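You operate a simulated robot arm through the tools that you are given. There is no shell and no other tool.

You run a simulated robot arm. Do the job below in one go: nothing can be reset, and whatever is moved stays where it is left.

TASK
Put things in order on the folding table. At the end: the tin (marked "SOUP") from the folding table stands on top of the green pack (marked "HERBS"); the clear bottle from the folding table is on the teal carton (marked "JUICE"); the black brush stands on top of the grey pipe coupling; the red lint brush from the folding table stands where the tin stood; the beige oil dauber stands where the red lint brush stood; whatever was shut is shut again. Leave all else as you found it, and nothing knocked over. Set down upright: bottle.

Only the result counts: the job must be done as asked and must still hold three seconds after the hand-in. Knocking over, shifting, dropping, spilling or breaking anything else fails it.

THE ROBOT
A 6-joint arm with a two-finger parallel gripper, fixed in place. Base frame: the origin is on the floor under the middle of its stand, x ahead of it, y to its left, z up; the work surface is at about z = 86.3. Readings come in cm, degrees, newtons and seconds.
With the tool pointing down near the work surface it reaches from about 36 to 76 cm from the base axis. Its first joint turns from -66.0 to 66.0 degrees. Payload 2.45 kg.
Tool frame: the origin (TCP) lies between the finger pads and is the grasp point; the fingertips stand 2.4 cm ahead of it; z points along the fingers, y is the line along which they close. The gripper opens to 6.8 cm. The fingers are 1.7 cm wide and 1 cm thick; the gripper's body (4 by 7 cm) begins 4.1 cm behind the TCP.
Orientation is told as [roll, pitch, yaw] about the base's x, y, z axes, in that order, counted from this pose: with the fingers straight down and closing along the base's y, the tool's x points along the base's -x, its y along +y and its z along -z.

THE INTERFACE
- The arm moves only by the tool drive_tool. Its argument "commands" is one flat list of numbers, 6 for each row, row after row: the shift along the base's x, y, z in cm, then the turn, a rotation vector about the base's x, y, z in degrees. In form: [dx, dy, dz, ax, ay, az, dx, dy, dz, ax, ay, az, ...]. A call has 1 to 20 rows; each row shifts and turns the commanded pose from where the row before left it. "hand" is the gripper command, from -1 (shut) to 1 (fully open), values between in proportion, set as the call begins (left out, the last holds). Each row takes 0.2 s and may step no farther than 5 cm and 8.6 degrees from the row before; otherwise, or with a gripper value out of range, the whole call is refused. A pose out of reach is approached as far as the arm can. The call stops where the force on the tool passes 40 N (or 10 N more than at its start, if that is more) or the arm is blocked; 0.2 s more then pass. Each finger travels about 10.8 cm/s and halts on what it meets, pressing with about 21 N; the grip force reading is that of the motor and also rises with nothing between the fingers. The clock runs only during rows and for 0.2 s after the last one: add rows that do not move to give the fingers time. It gives the time, the measured TCP pose, the force on the tool (base axes), the opening and the grip force at its end, in the units of the frame above (readings bear some noise), with the torque about the TCP (base axes, N m) and any sound that the robot's microphone picked up.
- Cameras (640 x 400 px; columns grow to the right, rows downward): "scene" is fixed at [18.19, 42.93, 146.24]; the picture's right is [-0.58, -0.81, 0.00], its down [-0.49, 0.35, -0.80] and it looks along [0.65, -0.47, -0.60] (base axes); focal length 304 px, centre (320, 200). "wrist" rides on the gripper at [8.4, 1.1, -7.5] in the tool frame; the picture's right is [-0.13, 0.99, 0.00], its down [-0.60, -0.08, -0.79] and it looks along [-0.79, -0.10, 0.61] (tool axes); focal length 251 px, centre (320, 200). There is no depth. A picture from a camera that has moved, and an enlarged one, comes with that camera's place and axes in the base frame and with its lens.
- capture(camera): a new picture of that camera. No time passes.
- zoom(camera, box): a new picture of the part [left, top, right, bottom] of that camera's present view, enlarged. No time passes.
- sign_off(): hands the job in; it is judged then, once.

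Nothing tells you positions but the pictures and the camera data. Unless the task says otherwise, let go and move clear before handing in.

The tools are called after ">>>" as a command line: name --argument value ..., lists and objects as JSON in quotes. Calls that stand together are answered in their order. drive_tool: Moves the arm, as the interface text tells. Its arguments: {"type":"object","properties":{"commands":{"type":"array","items":{"type":"number"}},"hand":{"type":"number"}},"required":["commands"]} The other tools are called the same way: capture (camera) takes a picture; zoom (camera, box) takes an enlarged picture of a part of a camera's view; sign_off () hands the job in.

At the start:

```text
clock: 0.0
ee_pos: [49.41, 9.05, 128.26]
tcp_rot: [0.0, -0.1, 0.2]
contact_force: [0.1, -0.4, -0.1]
ft_torque: [0.0, 0.03, 0.01]
width: 6.81
gripper_force: 0.0
```

scene: 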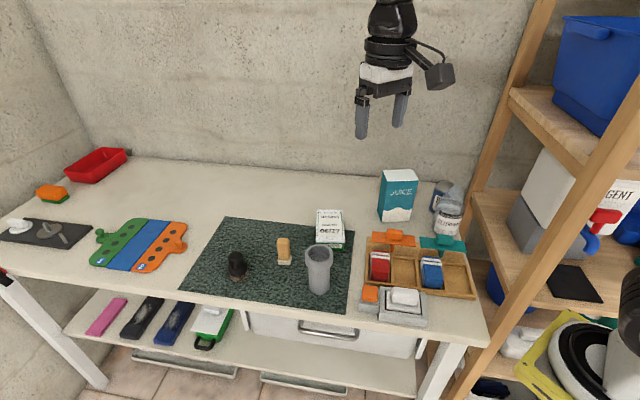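
wrist: 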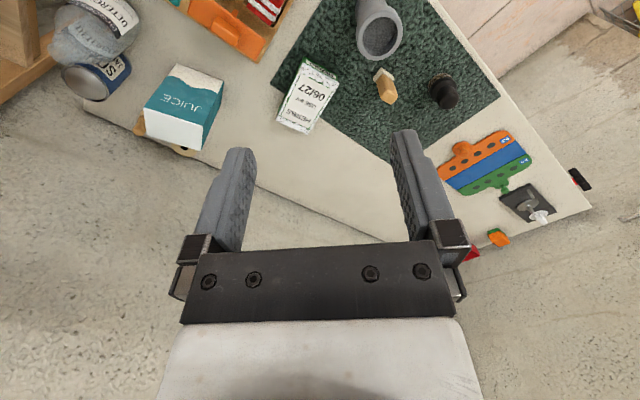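

I see a table with a green mat, a herbs pack, a pipe coupling, a dark brush, a beige dauber, a teal carton, a bottle and a tin near the right back. I'll look closer before moving.

>>> zoom --camera "scene" --box '[200, 190, 360, 310]'

>>> zoom --camera "scene" --box '[340, 150, 500, 250]'

>>> zoom --camera "scene" --box '[340, 220, 500, 340]'

>>> zoom --camera "scene" --box '[0, 130, 220, 290]'

>>> zoom --camera "wrist" --box '[40, 0, 280, 160]'

>>> zoom --camera "wrist" --box '[260, 0, 500, 150]'

>>> zoom --camera "scene" --box '[460, 100, 640, 400]'

>>> zoom --camera "scene" --box '[60, 280, 440, 400]'

```text
3.33 times, centred on (280, 250) of scene
camera zoom: at [18.19, 42.93, 146.24], right [-0.58, -0.81, 0.0], down [-0.49, 0.35, -0.8], along [0.65, -0.47, -0.6], focal length 1012 px, centre (453, 33)
```

zoom: 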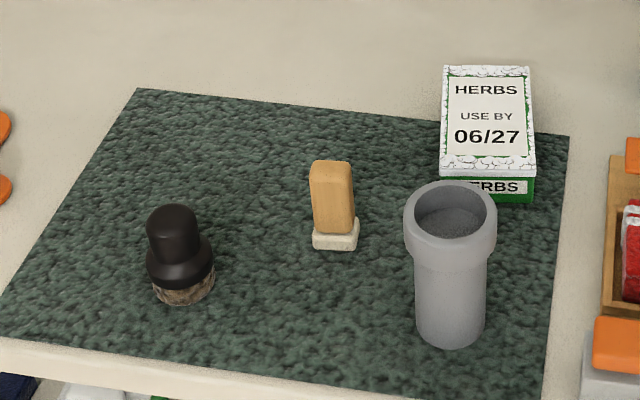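

```text
4.00 times, centred on (420, 200) of scene
camera zoom: at [18.19, 42.93, 146.24], right [-0.58, -0.81, 0.0], down [-0.49, 0.35, -0.8], along [0.65, -0.47, -0.6], focal length 1214 px, centre (-80, 200)
```

zoom: 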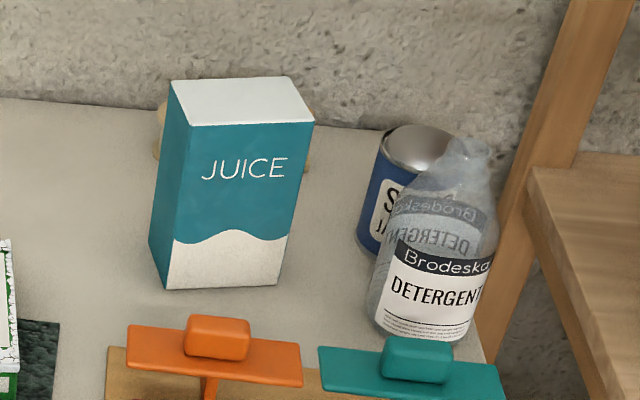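

```text
3.33 times, centred on (420, 280) of scene
camera zoom: at [18.19, 42.93, 146.24], right [-0.58, -0.81, 0.0], down [-0.49, 0.35, -0.8], along [0.65, -0.47, -0.6], focal length 1012 px, centre (-13, -67)
```

zoom: 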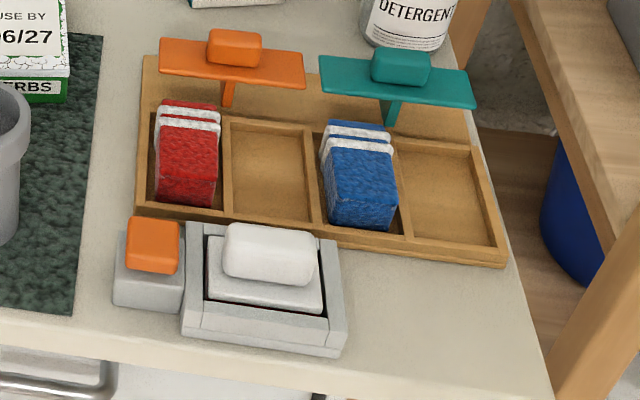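

```text
2.50 times, centred on (110, 210) of scene
camera zoom: at [18.19, 42.93, 146.24], right [-0.58, -0.81, 0.0], down [-0.49, 0.35, -0.8], along [0.65, -0.47, -0.6], focal length 759 px, centre (845, 175)
```

zoom: 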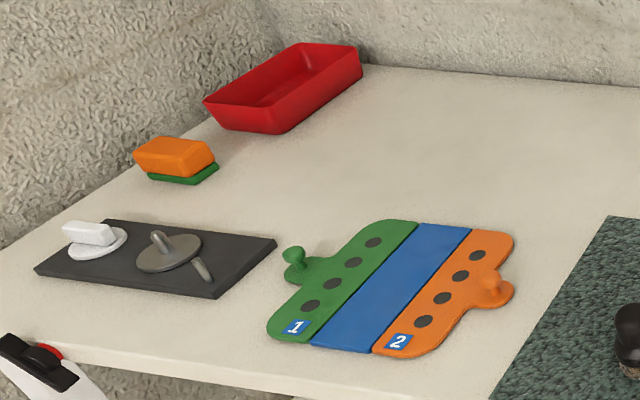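

```text
2.50 times, centred on (160, 80) of wrist
camera zoom: at [41.03, 10.09, 135.74], right [0.13, 0.99, 0.0], down [0.6, -0.08, 0.79], along [0.79, -0.1, -0.61], focal length 629 px, centre (720, 500)
```

zoom: 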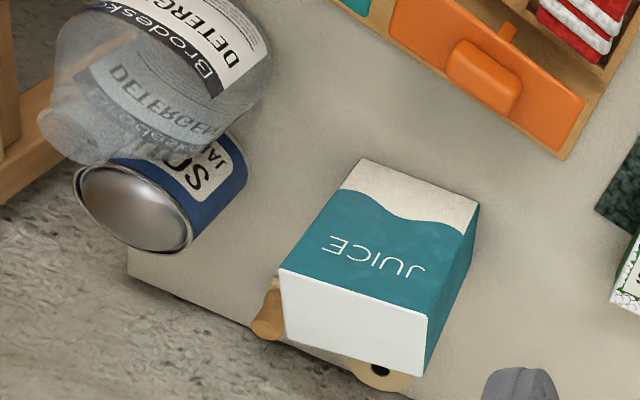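

```text
2.67 times, centred on (380, 75) of wrist
camera zoom: at [41.03, 10.09, 135.74], right [0.13, 0.99, 0.0], down [0.6, -0.08, 0.79], along [0.79, -0.1, -0.61], focal length 670 px, centre (160, 533)
```

zoom: 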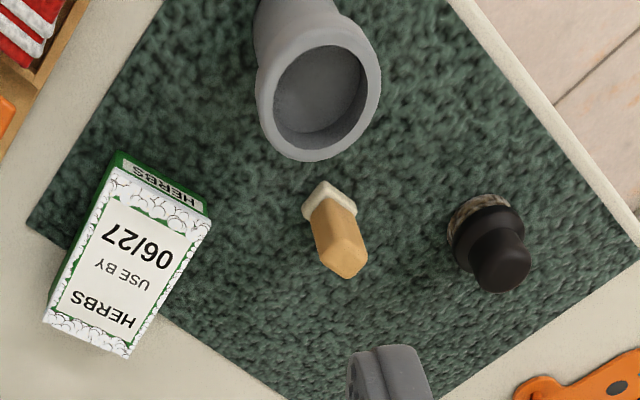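

```text
1.33 times, centred on (550, 250) of scene
camera zoom: at [18.19, 42.93, 146.24], right [-0.58, -0.81, 0.0], down [-0.49, 0.35, -0.8], along [0.65, -0.47, -0.6], focal length 405 px, centre (13, 133)
```

zoom: 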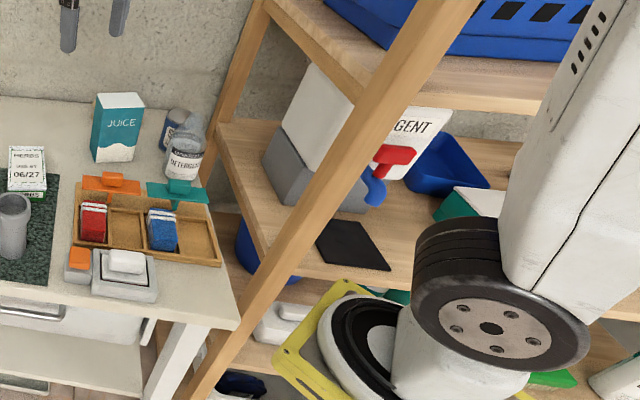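

```text
1.68 times, centred on (250, 340) of scene
camera zoom: at [18.19, 42.93, 146.24], right [-0.58, -0.81, 0.0], down [-0.49, 0.35, -0.8], along [0.65, -0.47, -0.6], focal length 511 px, centre (438, -36)
```

zoom: 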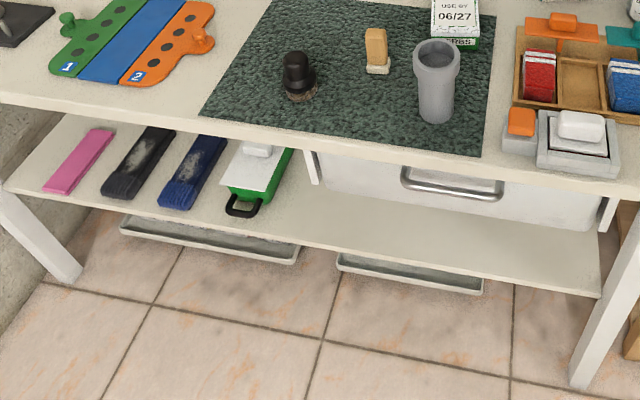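

The table has several odd fixtures and I haven't identified the red lint brush yet. I'll zoom in tighter on the candidates.

>>> zoom --camera "scene" --box '[360, 225, 424, 265]'

>>> zoom --camera "scene" --box '[360, 250, 424, 290]'

>>> zoom --camera "scene" --box '[410, 230, 482, 300]'

>>> zoom --camera "scene" --box '[352, 275, 436, 330]'

>>> zoom --camera "wrist" --box '[160, 0, 320, 80]'

>>> zoom --camera "wrist" --box '[120, 80, 240, 160]'

>>> zoom --camera "scene" --box '[20, 140, 140, 215]'

>>> zoom --camera "scene" --box '[0, 210, 100, 330]'

>>> zoom --camera "scene" --box '[215, 220, 305, 290]'

>>> zoom --camera "scene" --box '[80, 285, 250, 360]'

```text
10.00 times, centred on (392, 245) of scene
camera zoom: at [18.19, 42.93, 146.24], right [-0.58, -0.81, 0.0], down [-0.49, 0.35, -0.8], along [0.65, -0.47, -0.6], focal length 3036 px, centre (-400, -250)
```

zoom: 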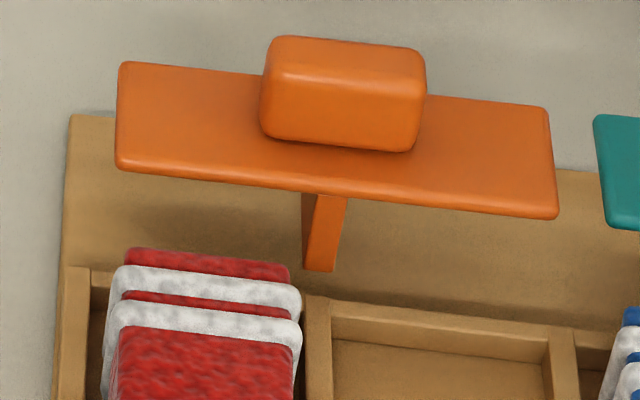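

```text
10.00 times, centred on (392, 270) of scene
camera zoom: at [18.19, 42.93, 146.24], right [-0.58, -0.81, 0.0], down [-0.49, 0.35, -0.8], along [0.65, -0.47, -0.6], focal length 3036 px, centre (-400, -500)
```

zoom: 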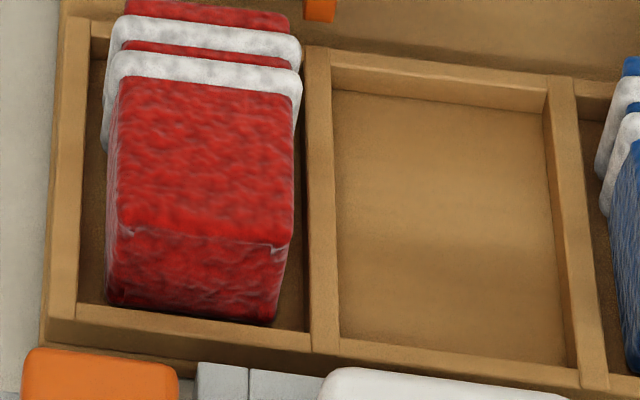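

```text
5.71 times, centred on (446, 265) of scene
camera zoom: at [18.19, 42.93, 146.24], right [-0.58, -0.81, 0.0], down [-0.49, 0.35, -0.8], along [0.65, -0.47, -0.6], focal length 1735 px, centre (-400, -171)
```

zoom: 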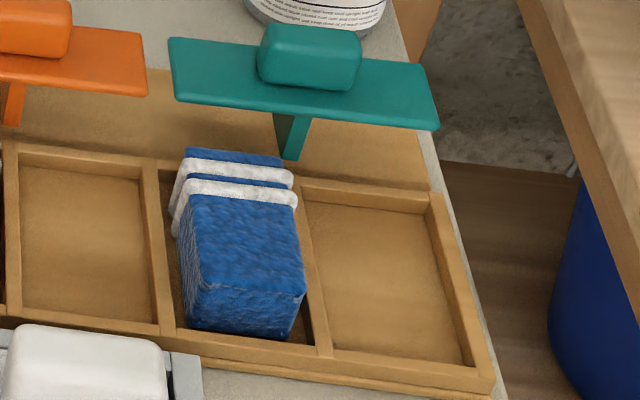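

```text
7.27 times, centred on (394, 302) of scene
camera zoom: at [18.19, 42.93, 146.24], right [-0.58, -0.81, 0.0], down [-0.49, 0.35, -0.8], along [0.65, -0.47, -0.6], focal length 2208 px, centre (-218, -546)
```

zoom: 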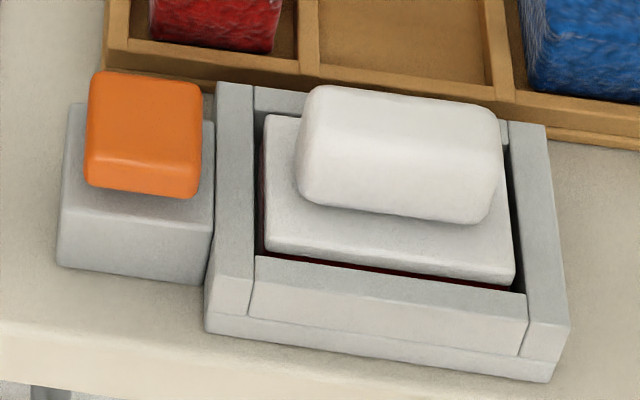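

```text
4.00 times, centred on (240, 40) of wrist
camera zoom: at [41.03, 10.09, 135.74], right [0.13, 0.99, 0.0], down [0.6, -0.08, 0.79], along [0.79, -0.1, -0.61], focal length 1006 px, centre (640, 840)
```

zoom: 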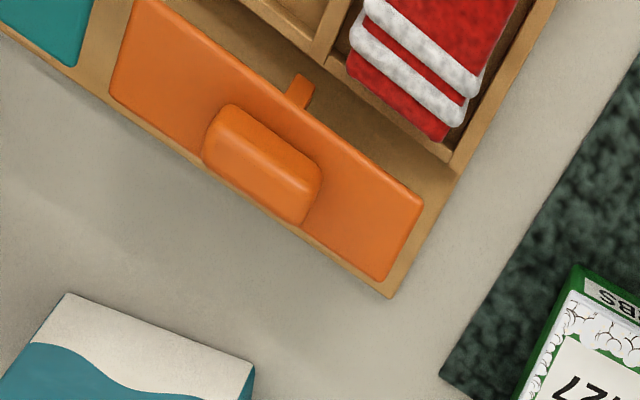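

```text
5.00 times, centred on (180, 120) of wrist
camera zoom: at [41.03, 10.09, 135.74], right [0.13, 0.99, 0.0], down [0.6, -0.08, 0.79], along [0.79, -0.1, -0.61], focal length 1257 px, centre (1020, 600)
```

zoom: 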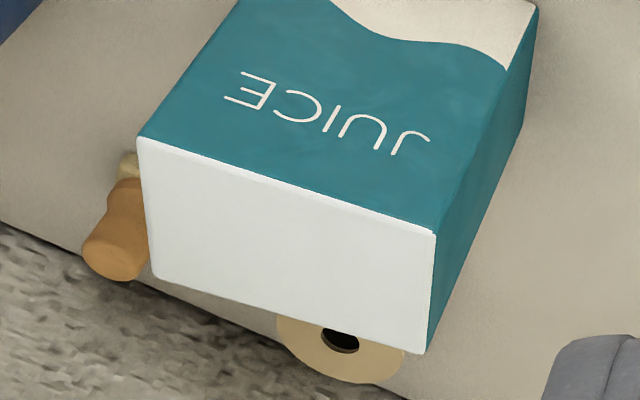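

```text
5.33 times, centred on (80, 178) of scene
camera zoom: at [18.19, 42.93, 146.24], right [-0.58, -0.81, 0.0], down [-0.49, 0.35, -0.8], along [0.65, -0.47, -0.6], focal length 1619 px, centre (1600, 320)
```

zoom: 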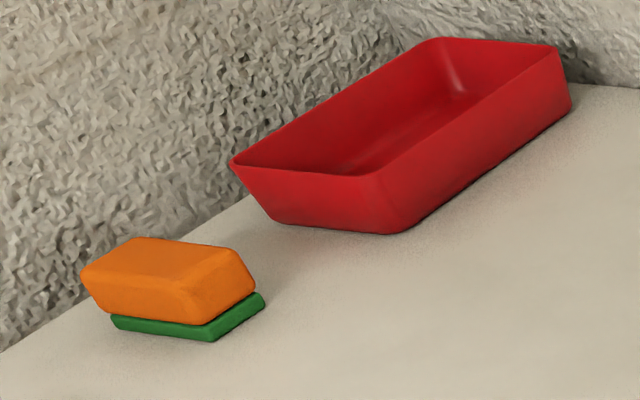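

```text
3.33 times, centred on (50, 270) of scene
camera zoom: at [18.19, 42.93, 146.24], right [-0.58, -0.81, 0.0], down [-0.49, 0.35, -0.8], along [0.65, -0.47, -0.6], focal length 1012 px, centre (1220, -33)
```

zoom: 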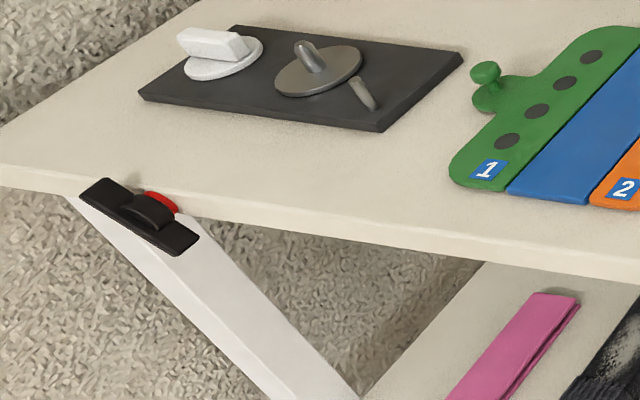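

```text
5.71 times, centred on (260, 255) of scene
camera zoom: at [18.19, 42.93, 146.24], right [-0.58, -0.81, 0.0], down [-0.49, 0.35, -0.8], along [0.65, -0.47, -0.6], focal length 1735 px, centre (663, -114)
```

zoom: 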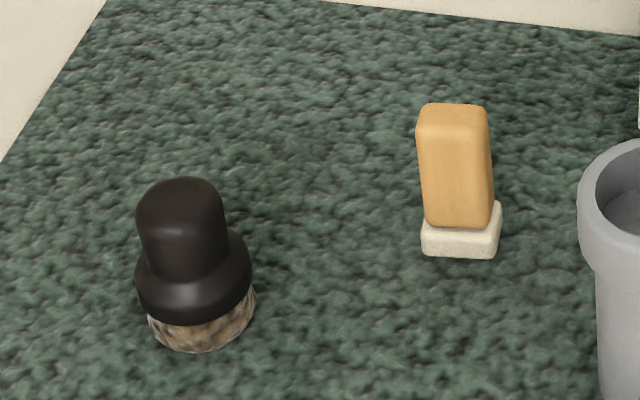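

```text
3.76 times, centred on (165, 322) of scene
camera zoom: at [18.19, 42.93, 146.24], right [-0.58, -0.81, 0.0], down [-0.49, 0.35, -0.8], along [0.65, -0.47, -0.6], focal length 1143 px, centre (904, -261)
```

zoom: 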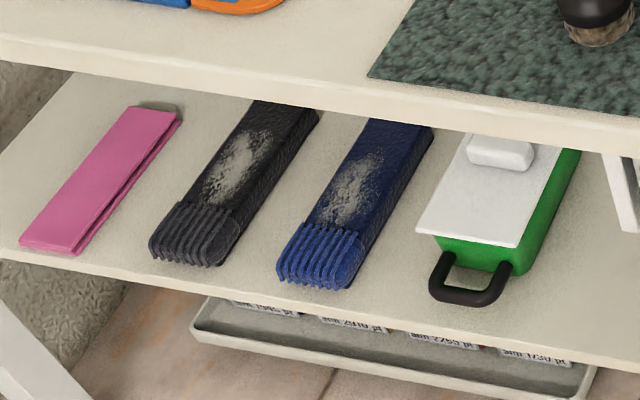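

The grey box with the white-handled lid shows a sliver of dark red inside, so the red lint brush may be shut in there. I'll tilt the wrist to look down on the near part of the table.

>>> drive_tool --commands '[-2, -1.2, 1, 0, 6, 0, -2, -1.2, 1, 0, 6, 0, -2, -1.2, 0, 0, 6, 0, -2, -1.2, 0, 0, 6, 0, -1.4, -1.2, 0, 0, 6, 0, 0, 0, 0, 0, 0, 0]' --hand 1

>>> capture --camera "wrist"

```text
clock: 1.4
ee_pos: [39.96, 2.95, 130.16]
tcp_rot: [0.1, 30.0, 0.0]
contact_force: [-0.9, -0.4, -0.7]
ft_torque: [0.01, 0.01, -0.02]
width: 6.78
gripper_force: 0.0
```

```text
taken
camera wrist: at [36.42, 4.05, 140.96], right [0.11, 0.99, -0.06], down [0.92, -0.08, 0.38], along [0.38, -0.1, -0.92], focal length 251 px, centre (320, 200)
```

wrist: 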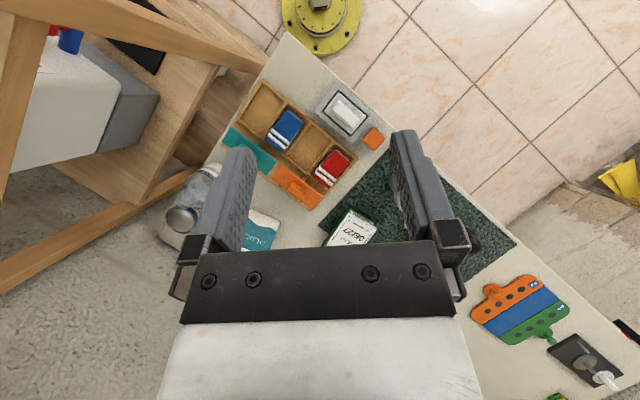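

>>> zoom --camera "wrist" --box '[210, 70, 400, 210]'

>>> zoom --camera "wrist" --box '[300, 70, 400, 140]'

>>> zoom --camera "wrist" --box '[440, 230, 640, 400]'

```text
2.86 times, centred on (305, 140) of wrist
camera zoom: at [36.42, 4.05, 140.96], right [0.11, 0.99, -0.06], down [0.92, -0.08, 0.38], along [0.38, -0.1, -0.92], focal length 718 px, centre (363, 371)
```

zoom: 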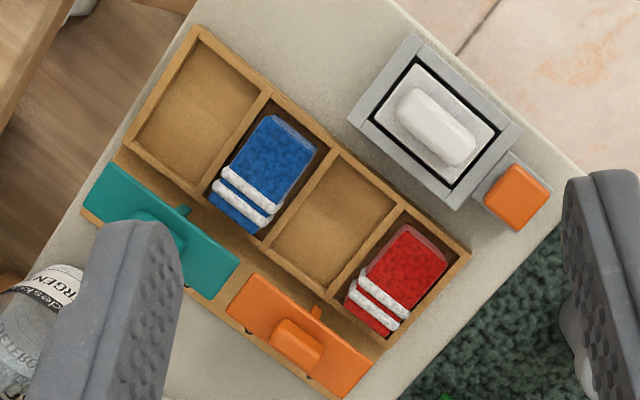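

```text
5.71 times, centred on (350, 105) of wrist
camera zoom: at [36.42, 4.05, 140.96], right [0.11, 0.99, -0.06], down [0.92, -0.08, 0.38], along [0.38, -0.1, -0.92], focal length 1437 px, centre (149, 743)
```

zoom: 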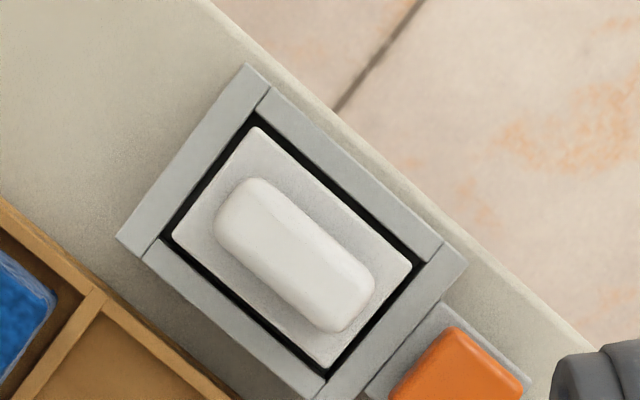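

```text
2.35 times, centred on (540, 315) of wrist
camera zoom: at [36.42, 4.05, 140.96], right [0.11, 0.99, -0.06], down [0.92, -0.08, 0.38], along [0.38, -0.1, -0.92], focal length 592 px, centre (-198, -71)
```

zoom: 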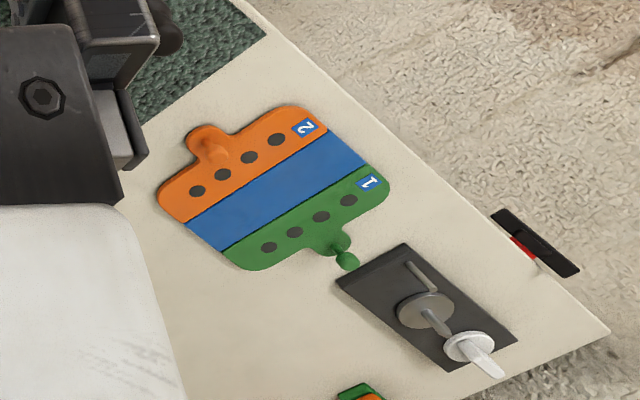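

The zooms are rendered sharply, so I can use them heavily. I'll look into the gap of the grey box, at the red block in the tray, and behind the carton.

>>> zoom --camera "scene" --box '[384, 296, 428, 324]'

>>> zoom --camera "wrist" --box '[318, 78, 376, 138]'

>>> zoom --camera "wrist" --box '[305, 140, 355, 190]'

>>> zoom --camera "wrist" --box '[270, 150, 340, 215]'

>>> zoom --camera "scene" --box '[360, 280, 390, 312]'

```text
14.29 times, centred on (406, 310) of scene
camera zoom: at [18.19, 42.93, 146.24], right [-0.58, -0.81, 0.0], down [-0.49, 0.35, -0.8], along [0.65, -0.47, -0.6], focal length 4337 px, centre (-909, -1371)
```

zoom: 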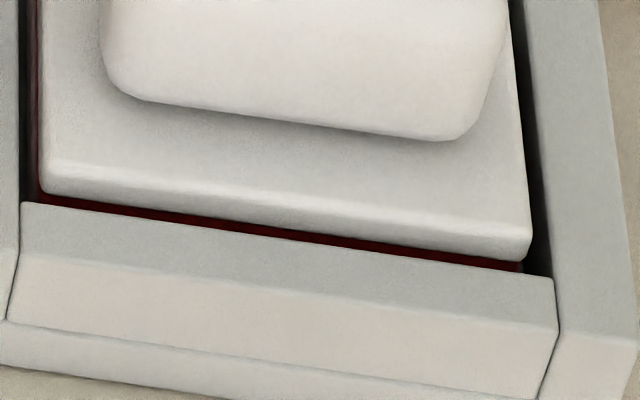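

```text
6.67 times, centred on (347, 108) of wrist
camera zoom: at [36.42, 4.05, 140.96], right [0.11, 0.99, -0.06], down [0.92, -0.08, 0.38], along [0.38, -0.1, -0.92], focal length 1676 px, centre (140, 813)
```

zoom: 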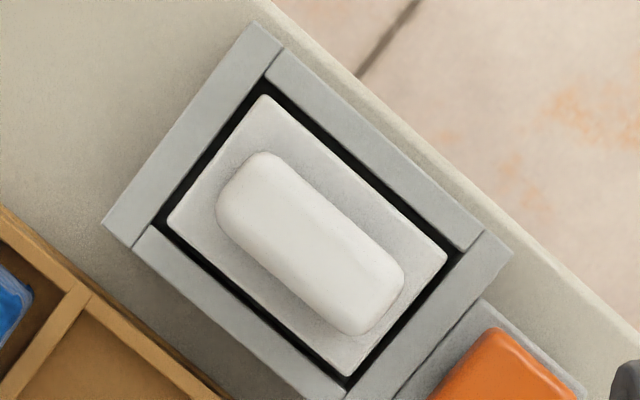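

```text
8.00 times, centred on (330, 165) of wrist
camera zoom: at [36.42, 4.05, 140.96], right [0.11, 0.99, -0.06], down [0.92, -0.08, 0.38], along [0.38, -0.1, -0.92], focal length 2012 px, centre (240, 480)
```

zoom: 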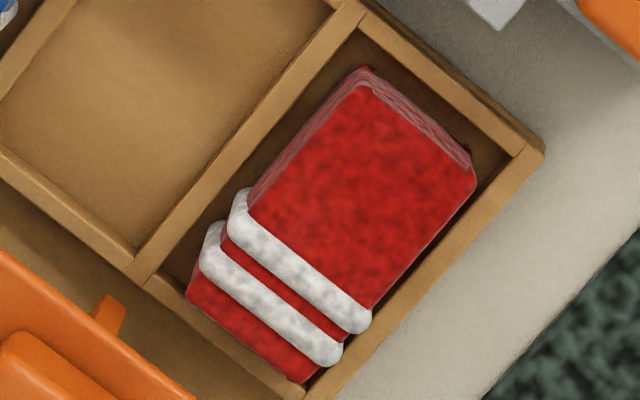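

```text
6.15 times, centred on (305, 182) of wrist
camera zoom: at [36.42, 4.05, 140.96], right [0.11, 0.99, -0.06], down [0.92, -0.08, 0.38], along [0.38, -0.1, -0.92], focal length 1547 px, centre (412, 308)
```

zoom: 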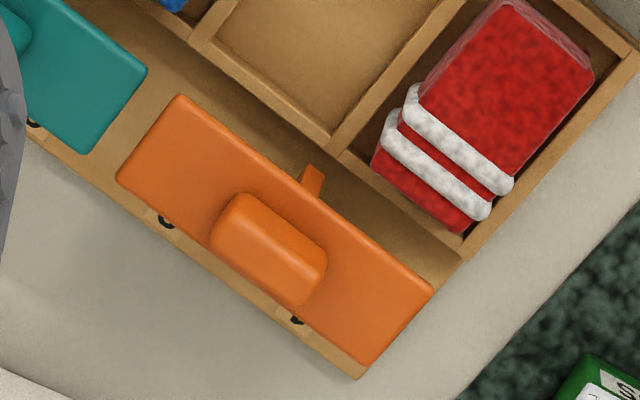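

```text
12.50 times, centred on (375, 296) of scene
camera zoom: at [18.19, 42.93, 146.24], right [-0.58, -0.81, 0.0], down [-0.49, 0.35, -0.8], along [0.65, -0.47, -0.6], focal length 3795 px, centre (-368, -1000)
```

zoom: 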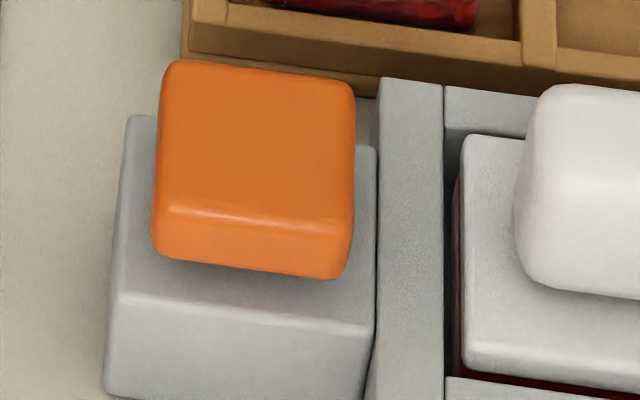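

The grey box is shallow with dark red showing under its lid. Before opening anything I'll look behind the carton and at the tin and bottle from above.

>>> drive_tool --commands '[3.3, -3, 0, 0, 0, -7.5, 3.3, -3, 0, 0, 0, -7.5, 3.3, -3, 0, 0, 0, -7.5, 3.3, -3, 0, 0, 0, -7.5, 3.3, -3, 0, 0, 0, -7.5, 3.3, -3, 0, 0, 0, -7.5, 0, 0, 0, 0, 0, 0]'

>>> capture --camera "wrist"

>>> capture --camera "scene"

```text
clock: 3.0
ee_pos: [57.01, -13.51, 126.11]
tcp_rot: [0.2, 29.6, -45.0]
contact_force: [-0.9, -0.1, -0.2]
ft_torque: [0.03, 0.06, 0.01]
width: 6.79
gripper_force: 0.1
out of reach, approached as far as the arm can: row 3, 4, 5, 6
```

```text
taken
camera wrist: at [55.25, -10.2, 136.74], right [0.78, 0.62, -0.06], down [0.59, -0.71, 0.39], along [0.2, -0.34, -0.92], focal length 251 px, centre (320, 200)
```

wrist: 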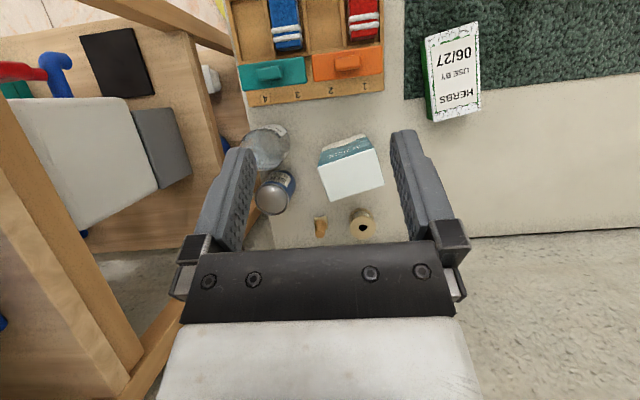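

```text
taken
```

scene: 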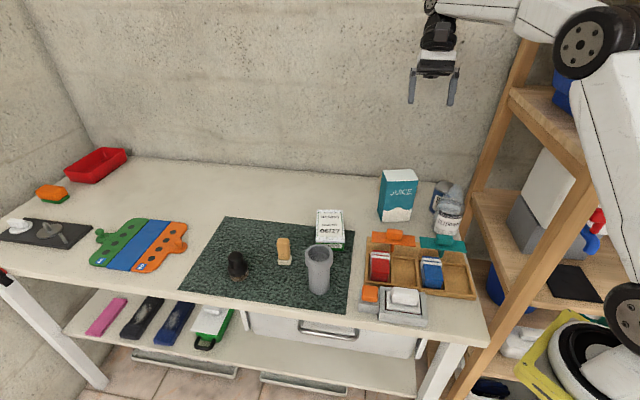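

>>> zoom --camera "wrist" --box '[230, 100, 400, 245]'

>>> zoom --camera "wrist" --box '[225, 0, 395, 110]'

>>> zoom --camera "wrist" --box '[400, 0, 500, 130]'

>>> zoom --camera "wrist" --box '[300, 200, 400, 245]'

```text
2.76 times, centred on (315, 172) of wrist
camera zoom: at [55.25, -10.2, 136.74], right [0.78, 0.62, -0.06], down [0.59, -0.71, 0.39], along [0.2, -0.34, -0.92], focal length 694 px, centre (334, 276)
```

zoom: 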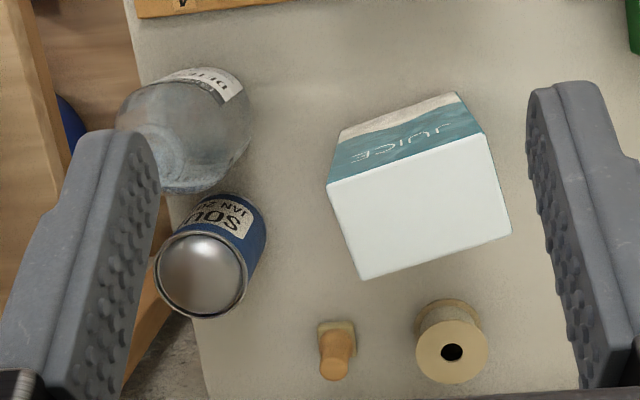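

```text
3.64 times, centred on (310, 55) of wrist
camera zoom: at [55.25, -10.2, 136.74], right [0.78, 0.62, -0.06], down [0.59, -0.71, 0.39], along [0.2, -0.34, -0.92], focal length 914 px, centre (356, 727)
```

zoom: 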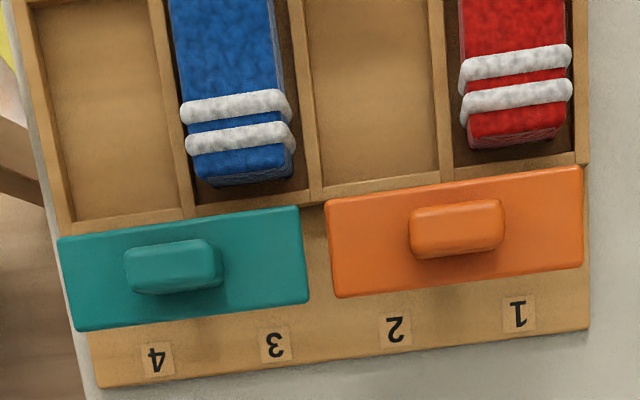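

```text
3.08 times, centred on (450, 65) of wrist
camera zoom: at [55.25, -10.2, 136.74], right [0.78, 0.62, -0.06], down [0.59, -0.71, 0.39], along [0.2, -0.34, -0.92], focal length 774 px, centre (-80, 615)
```

zoom: 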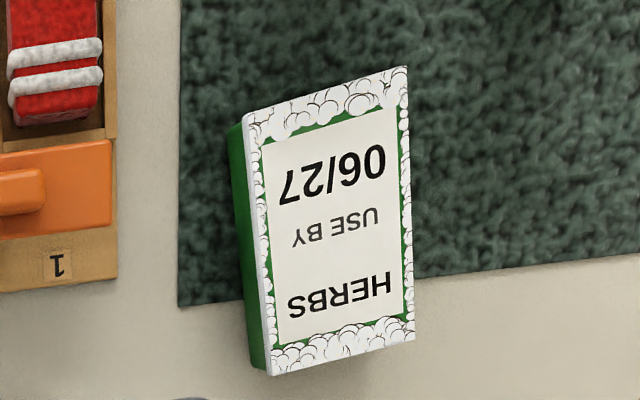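

```text
6.40 times, centred on (350, 222) of wrist
camera zoom: at [55.25, -10.2, 136.74], right [0.78, 0.62, -0.06], down [0.59, -0.71, 0.39], along [0.2, -0.34, -0.92], focal length 1609 px, centre (128, 56)
```

zoom: 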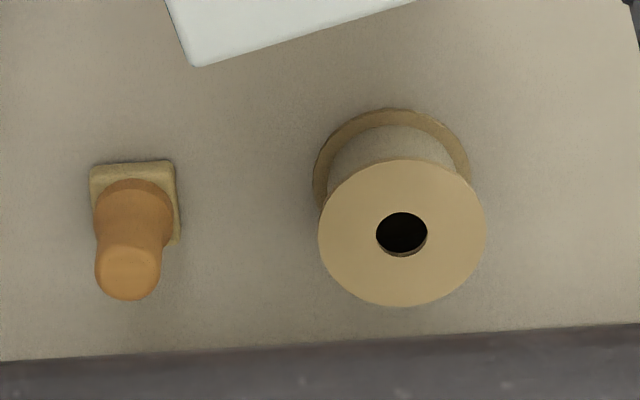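

Behind the carton there is a second small stamp-like item and a thread spool. I need certainty about which object is the lint brush and which is the dauber, so I'll zoom in more on the candidates.

>>> zoom --camera "scene" --box '[384, 284, 408, 304]'

>>> zoom --camera "scene" --box '[404, 302, 434, 332]'

>>> zoom --camera "scene" --box '[274, 232, 298, 272]'

>>> zoom --camera "scene" --box '[368, 246, 396, 286]'

>>> zoom --camera "scene" --box '[300, 238, 340, 300]'

>>> zoom --camera "scene" --box '[85, 210, 195, 280]'

>>> zoom --camera "scene" --box '[240, 295, 430, 365]'

>>> zoom --camera "scene" --box '[470, 130, 640, 330]'

```text
16.00 times, centred on (396, 294) of scene
camera zoom: at [18.19, 42.93, 146.24], right [-0.58, -0.81, 0.0], down [-0.49, 0.35, -0.8], along [0.65, -0.47, -0.6], focal length 4857 px, centre (-896, -1304)
```

zoom: 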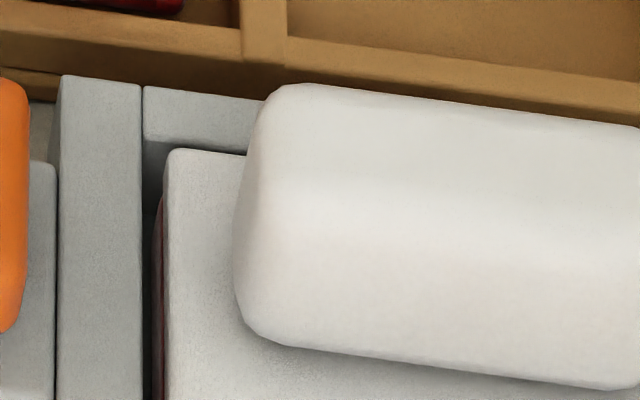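

```text
13.33 times, centred on (419, 317) of scene
camera zoom: at [18.19, 42.93, 146.24], right [-0.58, -0.81, 0.0], down [-0.49, 0.35, -0.8], along [0.65, -0.47, -0.6], focal length 4048 px, centre (-1000, -1360)
```

zoom: 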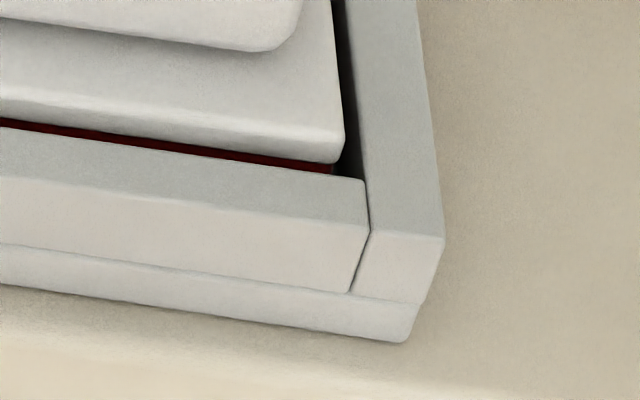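

```text
10.00 times, centred on (286, 252) of scene
camera zoom: at [18.19, 42.93, 146.24], right [-0.58, -0.81, 0.0], down [-0.49, 0.35, -0.8], along [0.65, -0.47, -0.6], focal length 3036 px, centre (660, -320)
```

zoom: 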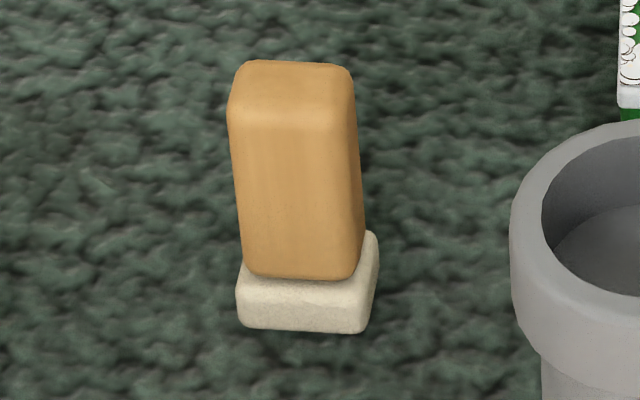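

```text
10.00 times, centred on (382, 266) of scene
camera zoom: at [18.19, 42.93, 146.24], right [-0.58, -0.81, 0.0], down [-0.49, 0.35, -0.8], along [0.65, -0.47, -0.6], focal length 3036 px, centre (-300, -460)
```

zoom: 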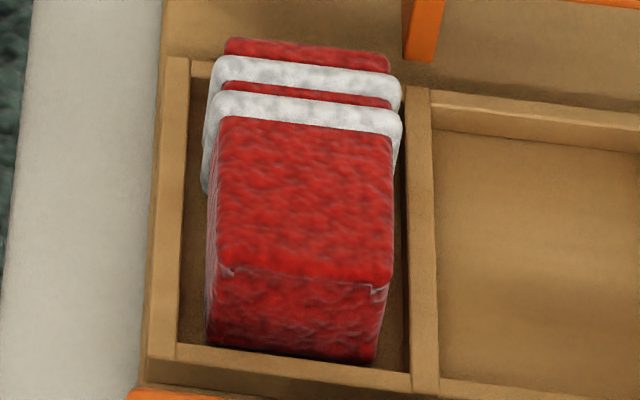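

```text
6.45 times, centred on (320, 269) of scene
camera zoom: at [18.19, 42.93, 146.24], right [-0.58, -0.81, 0.0], down [-0.49, 0.35, -0.8], along [0.65, -0.47, -0.6], focal length 1959 px, centre (320, -245)
```

zoom: 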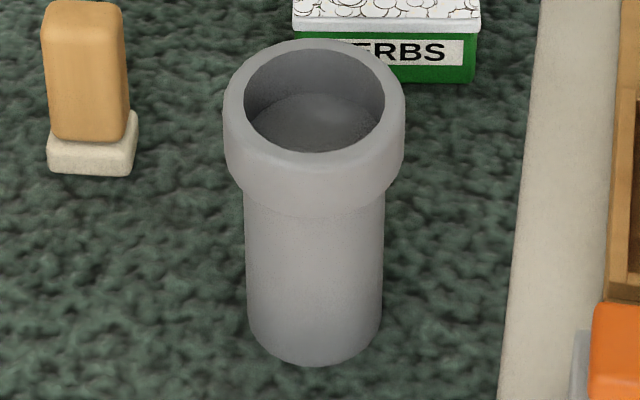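

```text
5.71 times, centred on (140, 245) of scene
camera zoom: at [18.19, 42.93, 146.24], right [-0.58, -0.81, 0.0], down [-0.49, 0.35, -0.8], along [0.65, -0.47, -0.6], focal length 1735 px, centre (1349, -57)
```

zoom: 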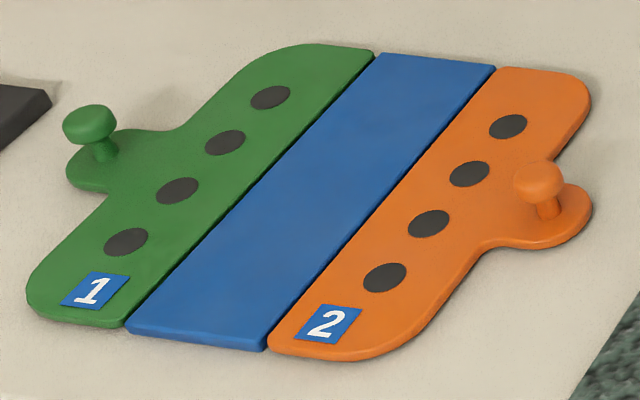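

```text
3.37 times, centred on (335, 330) of scene
camera zoom: at [18.19, 42.93, 146.24], right [-0.58, -0.81, 0.0], down [-0.49, 0.35, -0.8], along [0.65, -0.47, -0.6], focal length 1023 px, centre (270, -238)
```

zoom: 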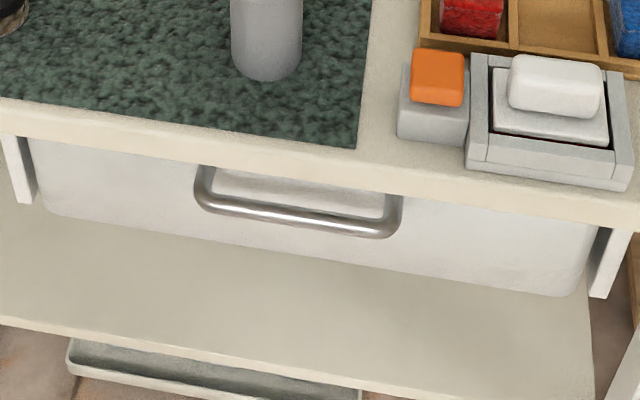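

```text
2.00 times, centred on (555, 230) of scene
camera zoom: at [18.19, 42.93, 146.24], right [-0.58, -0.81, 0.0], down [-0.49, 0.35, -0.8], along [0.65, -0.47, -0.6], focal length 607 px, centre (-150, 140)
```

zoom: 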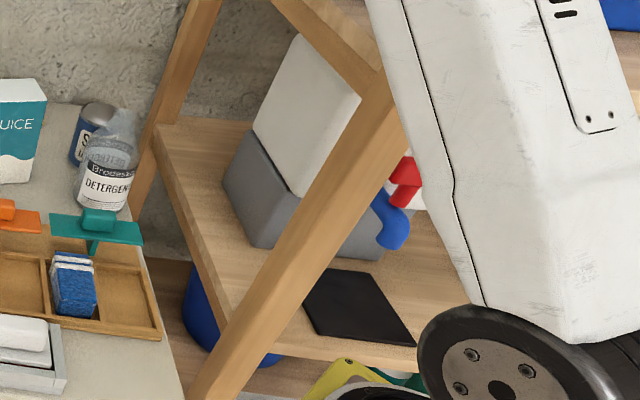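

The stamp and spool behind the carton lie beyond reach, so they are bystanders and the dauber is the beige block on the mat. Next I'll level the gripper and hover above the bottle to measure it and the tin.

>>> drive_tool --commands '[-1.95, -2, -2.43, -4.24, -4.24, 0, -1.95, -2, -2.43, -4.24, -4.24, 0, -1.95, -2, -2.43, -4.24, -4.24, 0, -1.95, -2, -2.43, -4.24, -4.24, 0, -1.95, -2, -2.43, -4.24, -4.24, 0, 0, 0, 0, 0, 0, 0]'

>>> capture --camera "wrist"

>>> capture --camera "scene"

```text
clock: 4.4
ee_pos: [47.3, -23.55, 113.69]
tcp_rot: [-0.1, -0.2, -44.8]
contact_force: [-0.2, 0.0, -0.1]
ft_torque: [-0.02, 0.01, 0.02]
width: 6.78
gripper_force: 0.0
```

```text
taken
camera wrist: at [42.06, -16.87, 121.27], right [0.79, 0.61, 0.0], down [0.37, -0.48, 0.79], along [0.49, -0.63, -0.61], focal length 251 px, centre (320, 200)
```

wrist: 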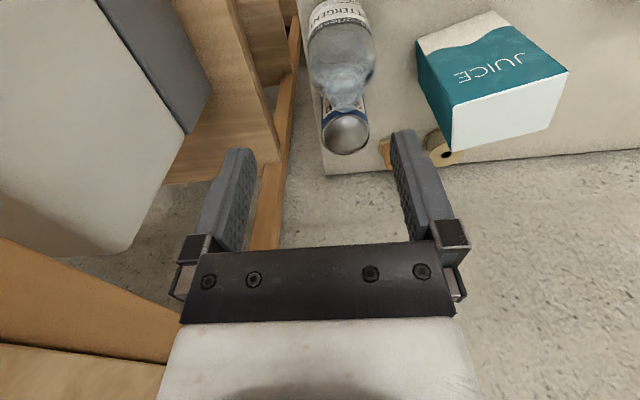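

```text
taken
```

scene: 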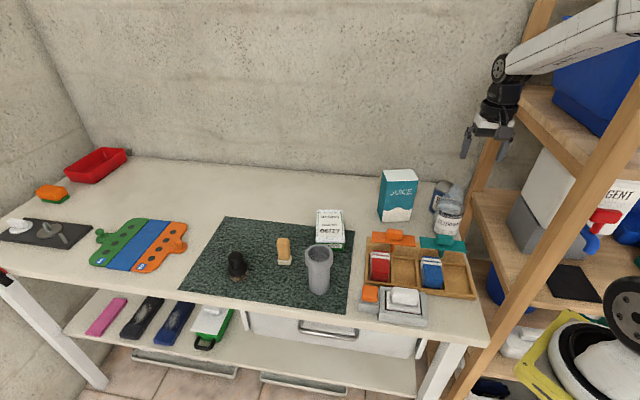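

>>> zoom --camera "wrist" --box '[280, 0, 400, 170]'

>>> zoom --camera "wrist" --box '[300, 0, 380, 60]'

>>> zoom --camera "scene" --box '[425, 175, 475, 245]'

```text
2.35 times, centred on (340, 85) of wrist
camera zoom: at [42.06, -16.87, 121.27], right [0.79, 0.61, 0.0], down [0.37, -0.48, 0.79], along [0.49, -0.63, -0.61], focal length 592 px, centre (273, 471)
```

zoom: 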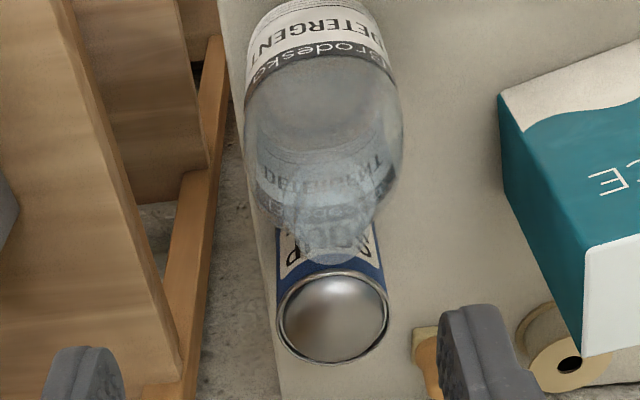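

```text
6.67 times, centred on (340, 30) of wrist
camera zoom: at [42.06, -16.87, 121.27], right [0.79, 0.61, 0.0], down [0.37, -0.48, 0.79], along [0.49, -0.63, -0.61], focal length 1676 px, centre (187, 1333)
```

zoom: 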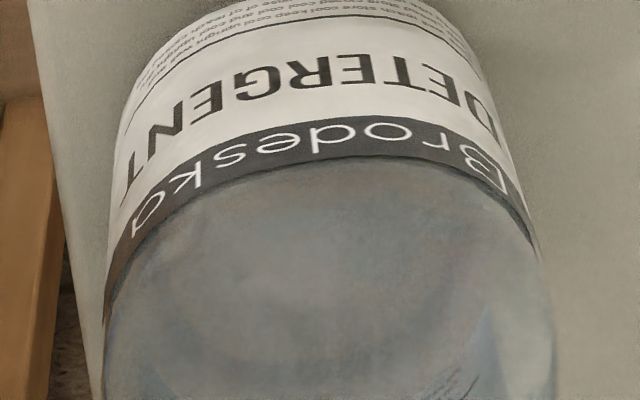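

```text
5.71 times, centred on (450, 210) of scene
camera zoom: at [18.19, 42.93, 146.24], right [-0.58, -0.81, 0.0], down [-0.49, 0.35, -0.8], along [0.65, -0.47, -0.6], focal length 1735 px, centre (-423, 143)
```

zoom: 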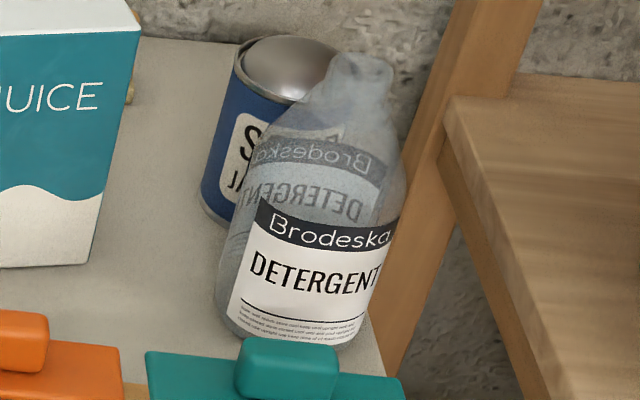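

I place the bottle axis at about (51.2, -25.2) with its top near z = 101, and the tin at about (57.4, -31.2). I'll move over the bottle neck and check the alignment before descending.

>>> drive_tool --commands '[2, -0.85, -1.7, 0, 0, 0, 1.9, -0.8, -2, 0, 0, 0, 0, 0, -2, 0, 0, 0, 0, 0, 0, 0, 0, 0]'

>>> zoom --camera "wrist" --box '[200, 0, 440, 150]'

>>> zoom --camera "scene" --box '[400, 130, 510, 245]'

```text
clock: 5.4
ee_pos: [51.21, -25.19, 108.11]
tcp_rot: [0.1, -0.1, -44.9]
contact_force: [-0.5, -0.1, -0.6]
ft_torque: [0.0, -0.04, -0.01]
width: 6.82
gripper_force: 0.0
```

```text
2.67 times, centred on (320, 75) of wrist
camera zoom: at [46.0, -18.47, 115.65], right [0.79, 0.61, 0.0], down [0.37, -0.48, 0.79], along [0.48, -0.63, -0.61], focal length 670 px, centre (320, 533)
```

zoom: 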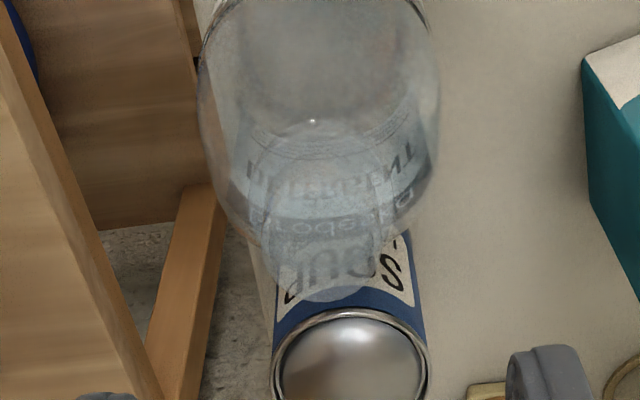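

```text
3.48 times, centred on (455, 188) of scene
camera zoom: at [18.19, 42.93, 146.24], right [-0.58, -0.81, 0.0], down [-0.49, 0.35, -0.8], along [0.65, -0.47, -0.6], focal length 1056 px, centre (-150, 244)
```

zoom: 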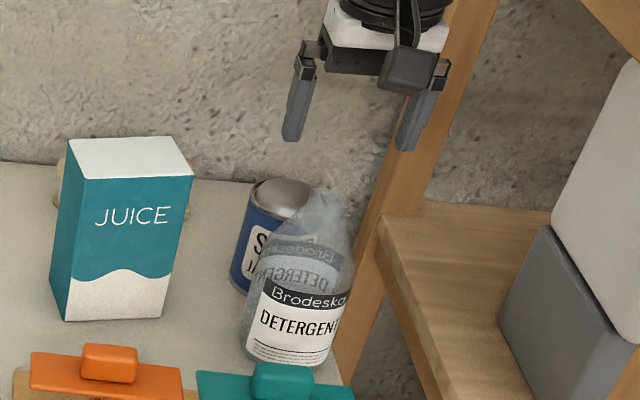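

>>> zoom --camera "wrist" --box '[280, 30, 370, 120]'

>>> zoom --camera "scene" --box '[435, 178, 475, 210]'

```text
4.44 times, centred on (325, 75) of wrist
camera zoom: at [46.0, -18.47, 115.65], right [0.79, 0.61, 0.0], down [0.37, -0.48, 0.79], along [0.48, -0.63, -0.61], focal length 1118 px, centre (298, 756)
```

zoom: 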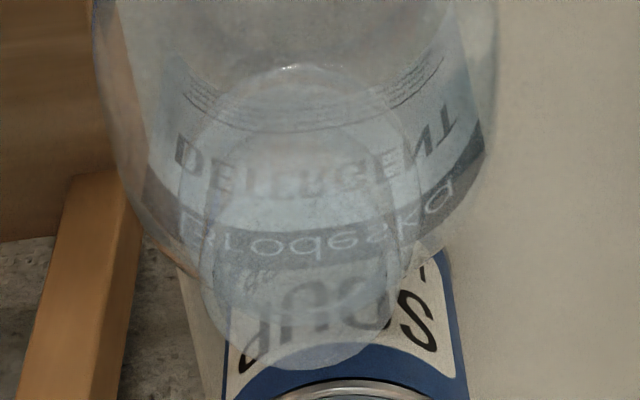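

```text
12.50 times, centred on (455, 194) of scene
camera zoom: at [18.19, 42.93, 146.24], right [-0.58, -0.81, 0.0], down [-0.49, 0.35, -0.8], along [0.65, -0.47, -0.6], focal length 3795 px, centre (-1368, 275)
```

zoom: 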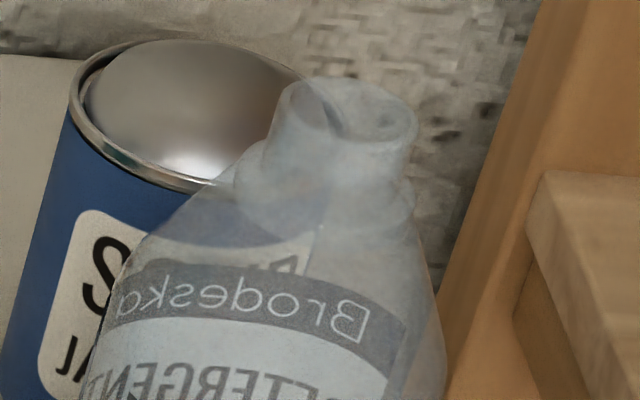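

The neck is centred near (51.0, -25.0), top at about z = 101.1, roughly 3 cm wide. I'll descend around the neck and grip.

>>> drive_tool --commands '[-0.2, 0.2, -2.5, 0, 0, 0, 0, 0, -2.5, 0, 0, 0, 0, 0, -1.5, 0, 0, 0, 0, 0, -0.8, 0, 0, 0, 0, 0, 0, 0, 0, 0]'

>>> zoom --camera "scene" --box '[420, 150, 490, 210]'

```text
clock: 6.6
ee_pos: [50.98, -24.92, 100.82]
tcp_rot: [0.1, 0.0, -44.9]
contact_force: [0.0, -0.6, 0.2]
ft_torque: [0.0, 0.03, 0.0]
width: 6.8
gripper_force: 0.0
```

```text
6.67 times, centred on (455, 180) of scene
camera zoom: at [18.19, 42.93, 146.24], right [-0.58, -0.81, 0.0], down [-0.49, 0.35, -0.8], along [0.65, -0.47, -0.6], focal length 2024 px, centre (-580, 333)
```

zoom: 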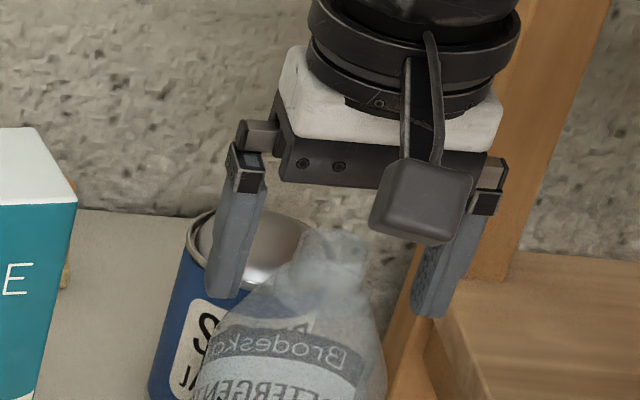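

>>> drive_tool --commands '[0, 0, 0, 0, 0, 0, 0, 0, 0, 0, 0, 0, 0, 0, 0, 0, 0, 0]' --hand -1

>>> zoom --camera "scene" --box '[420, 150, 490, 240]'

```text
clock: 7.4
ee_pos: [51.01, -24.95, 100.94]
tcp_rot: [0.0, -0.1, -44.9]
contact_force: [-0.9, -1.0, 4.6]
ft_torque: [0.02, 0.05, 0.03]
width: 3.98
gripper_force: 20.6
```

```text
4.44 times, centred on (455, 195) of scene
camera zoom: at [18.18, 42.93, 146.24], right [-0.58, -0.81, 0.0], down [-0.49, 0.35, -0.8], along [0.65, -0.47, -0.6], focal length 1349 px, centre (-280, 222)
```

zoom: 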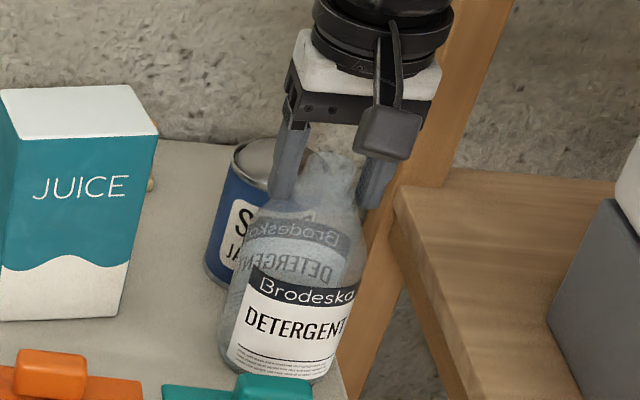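

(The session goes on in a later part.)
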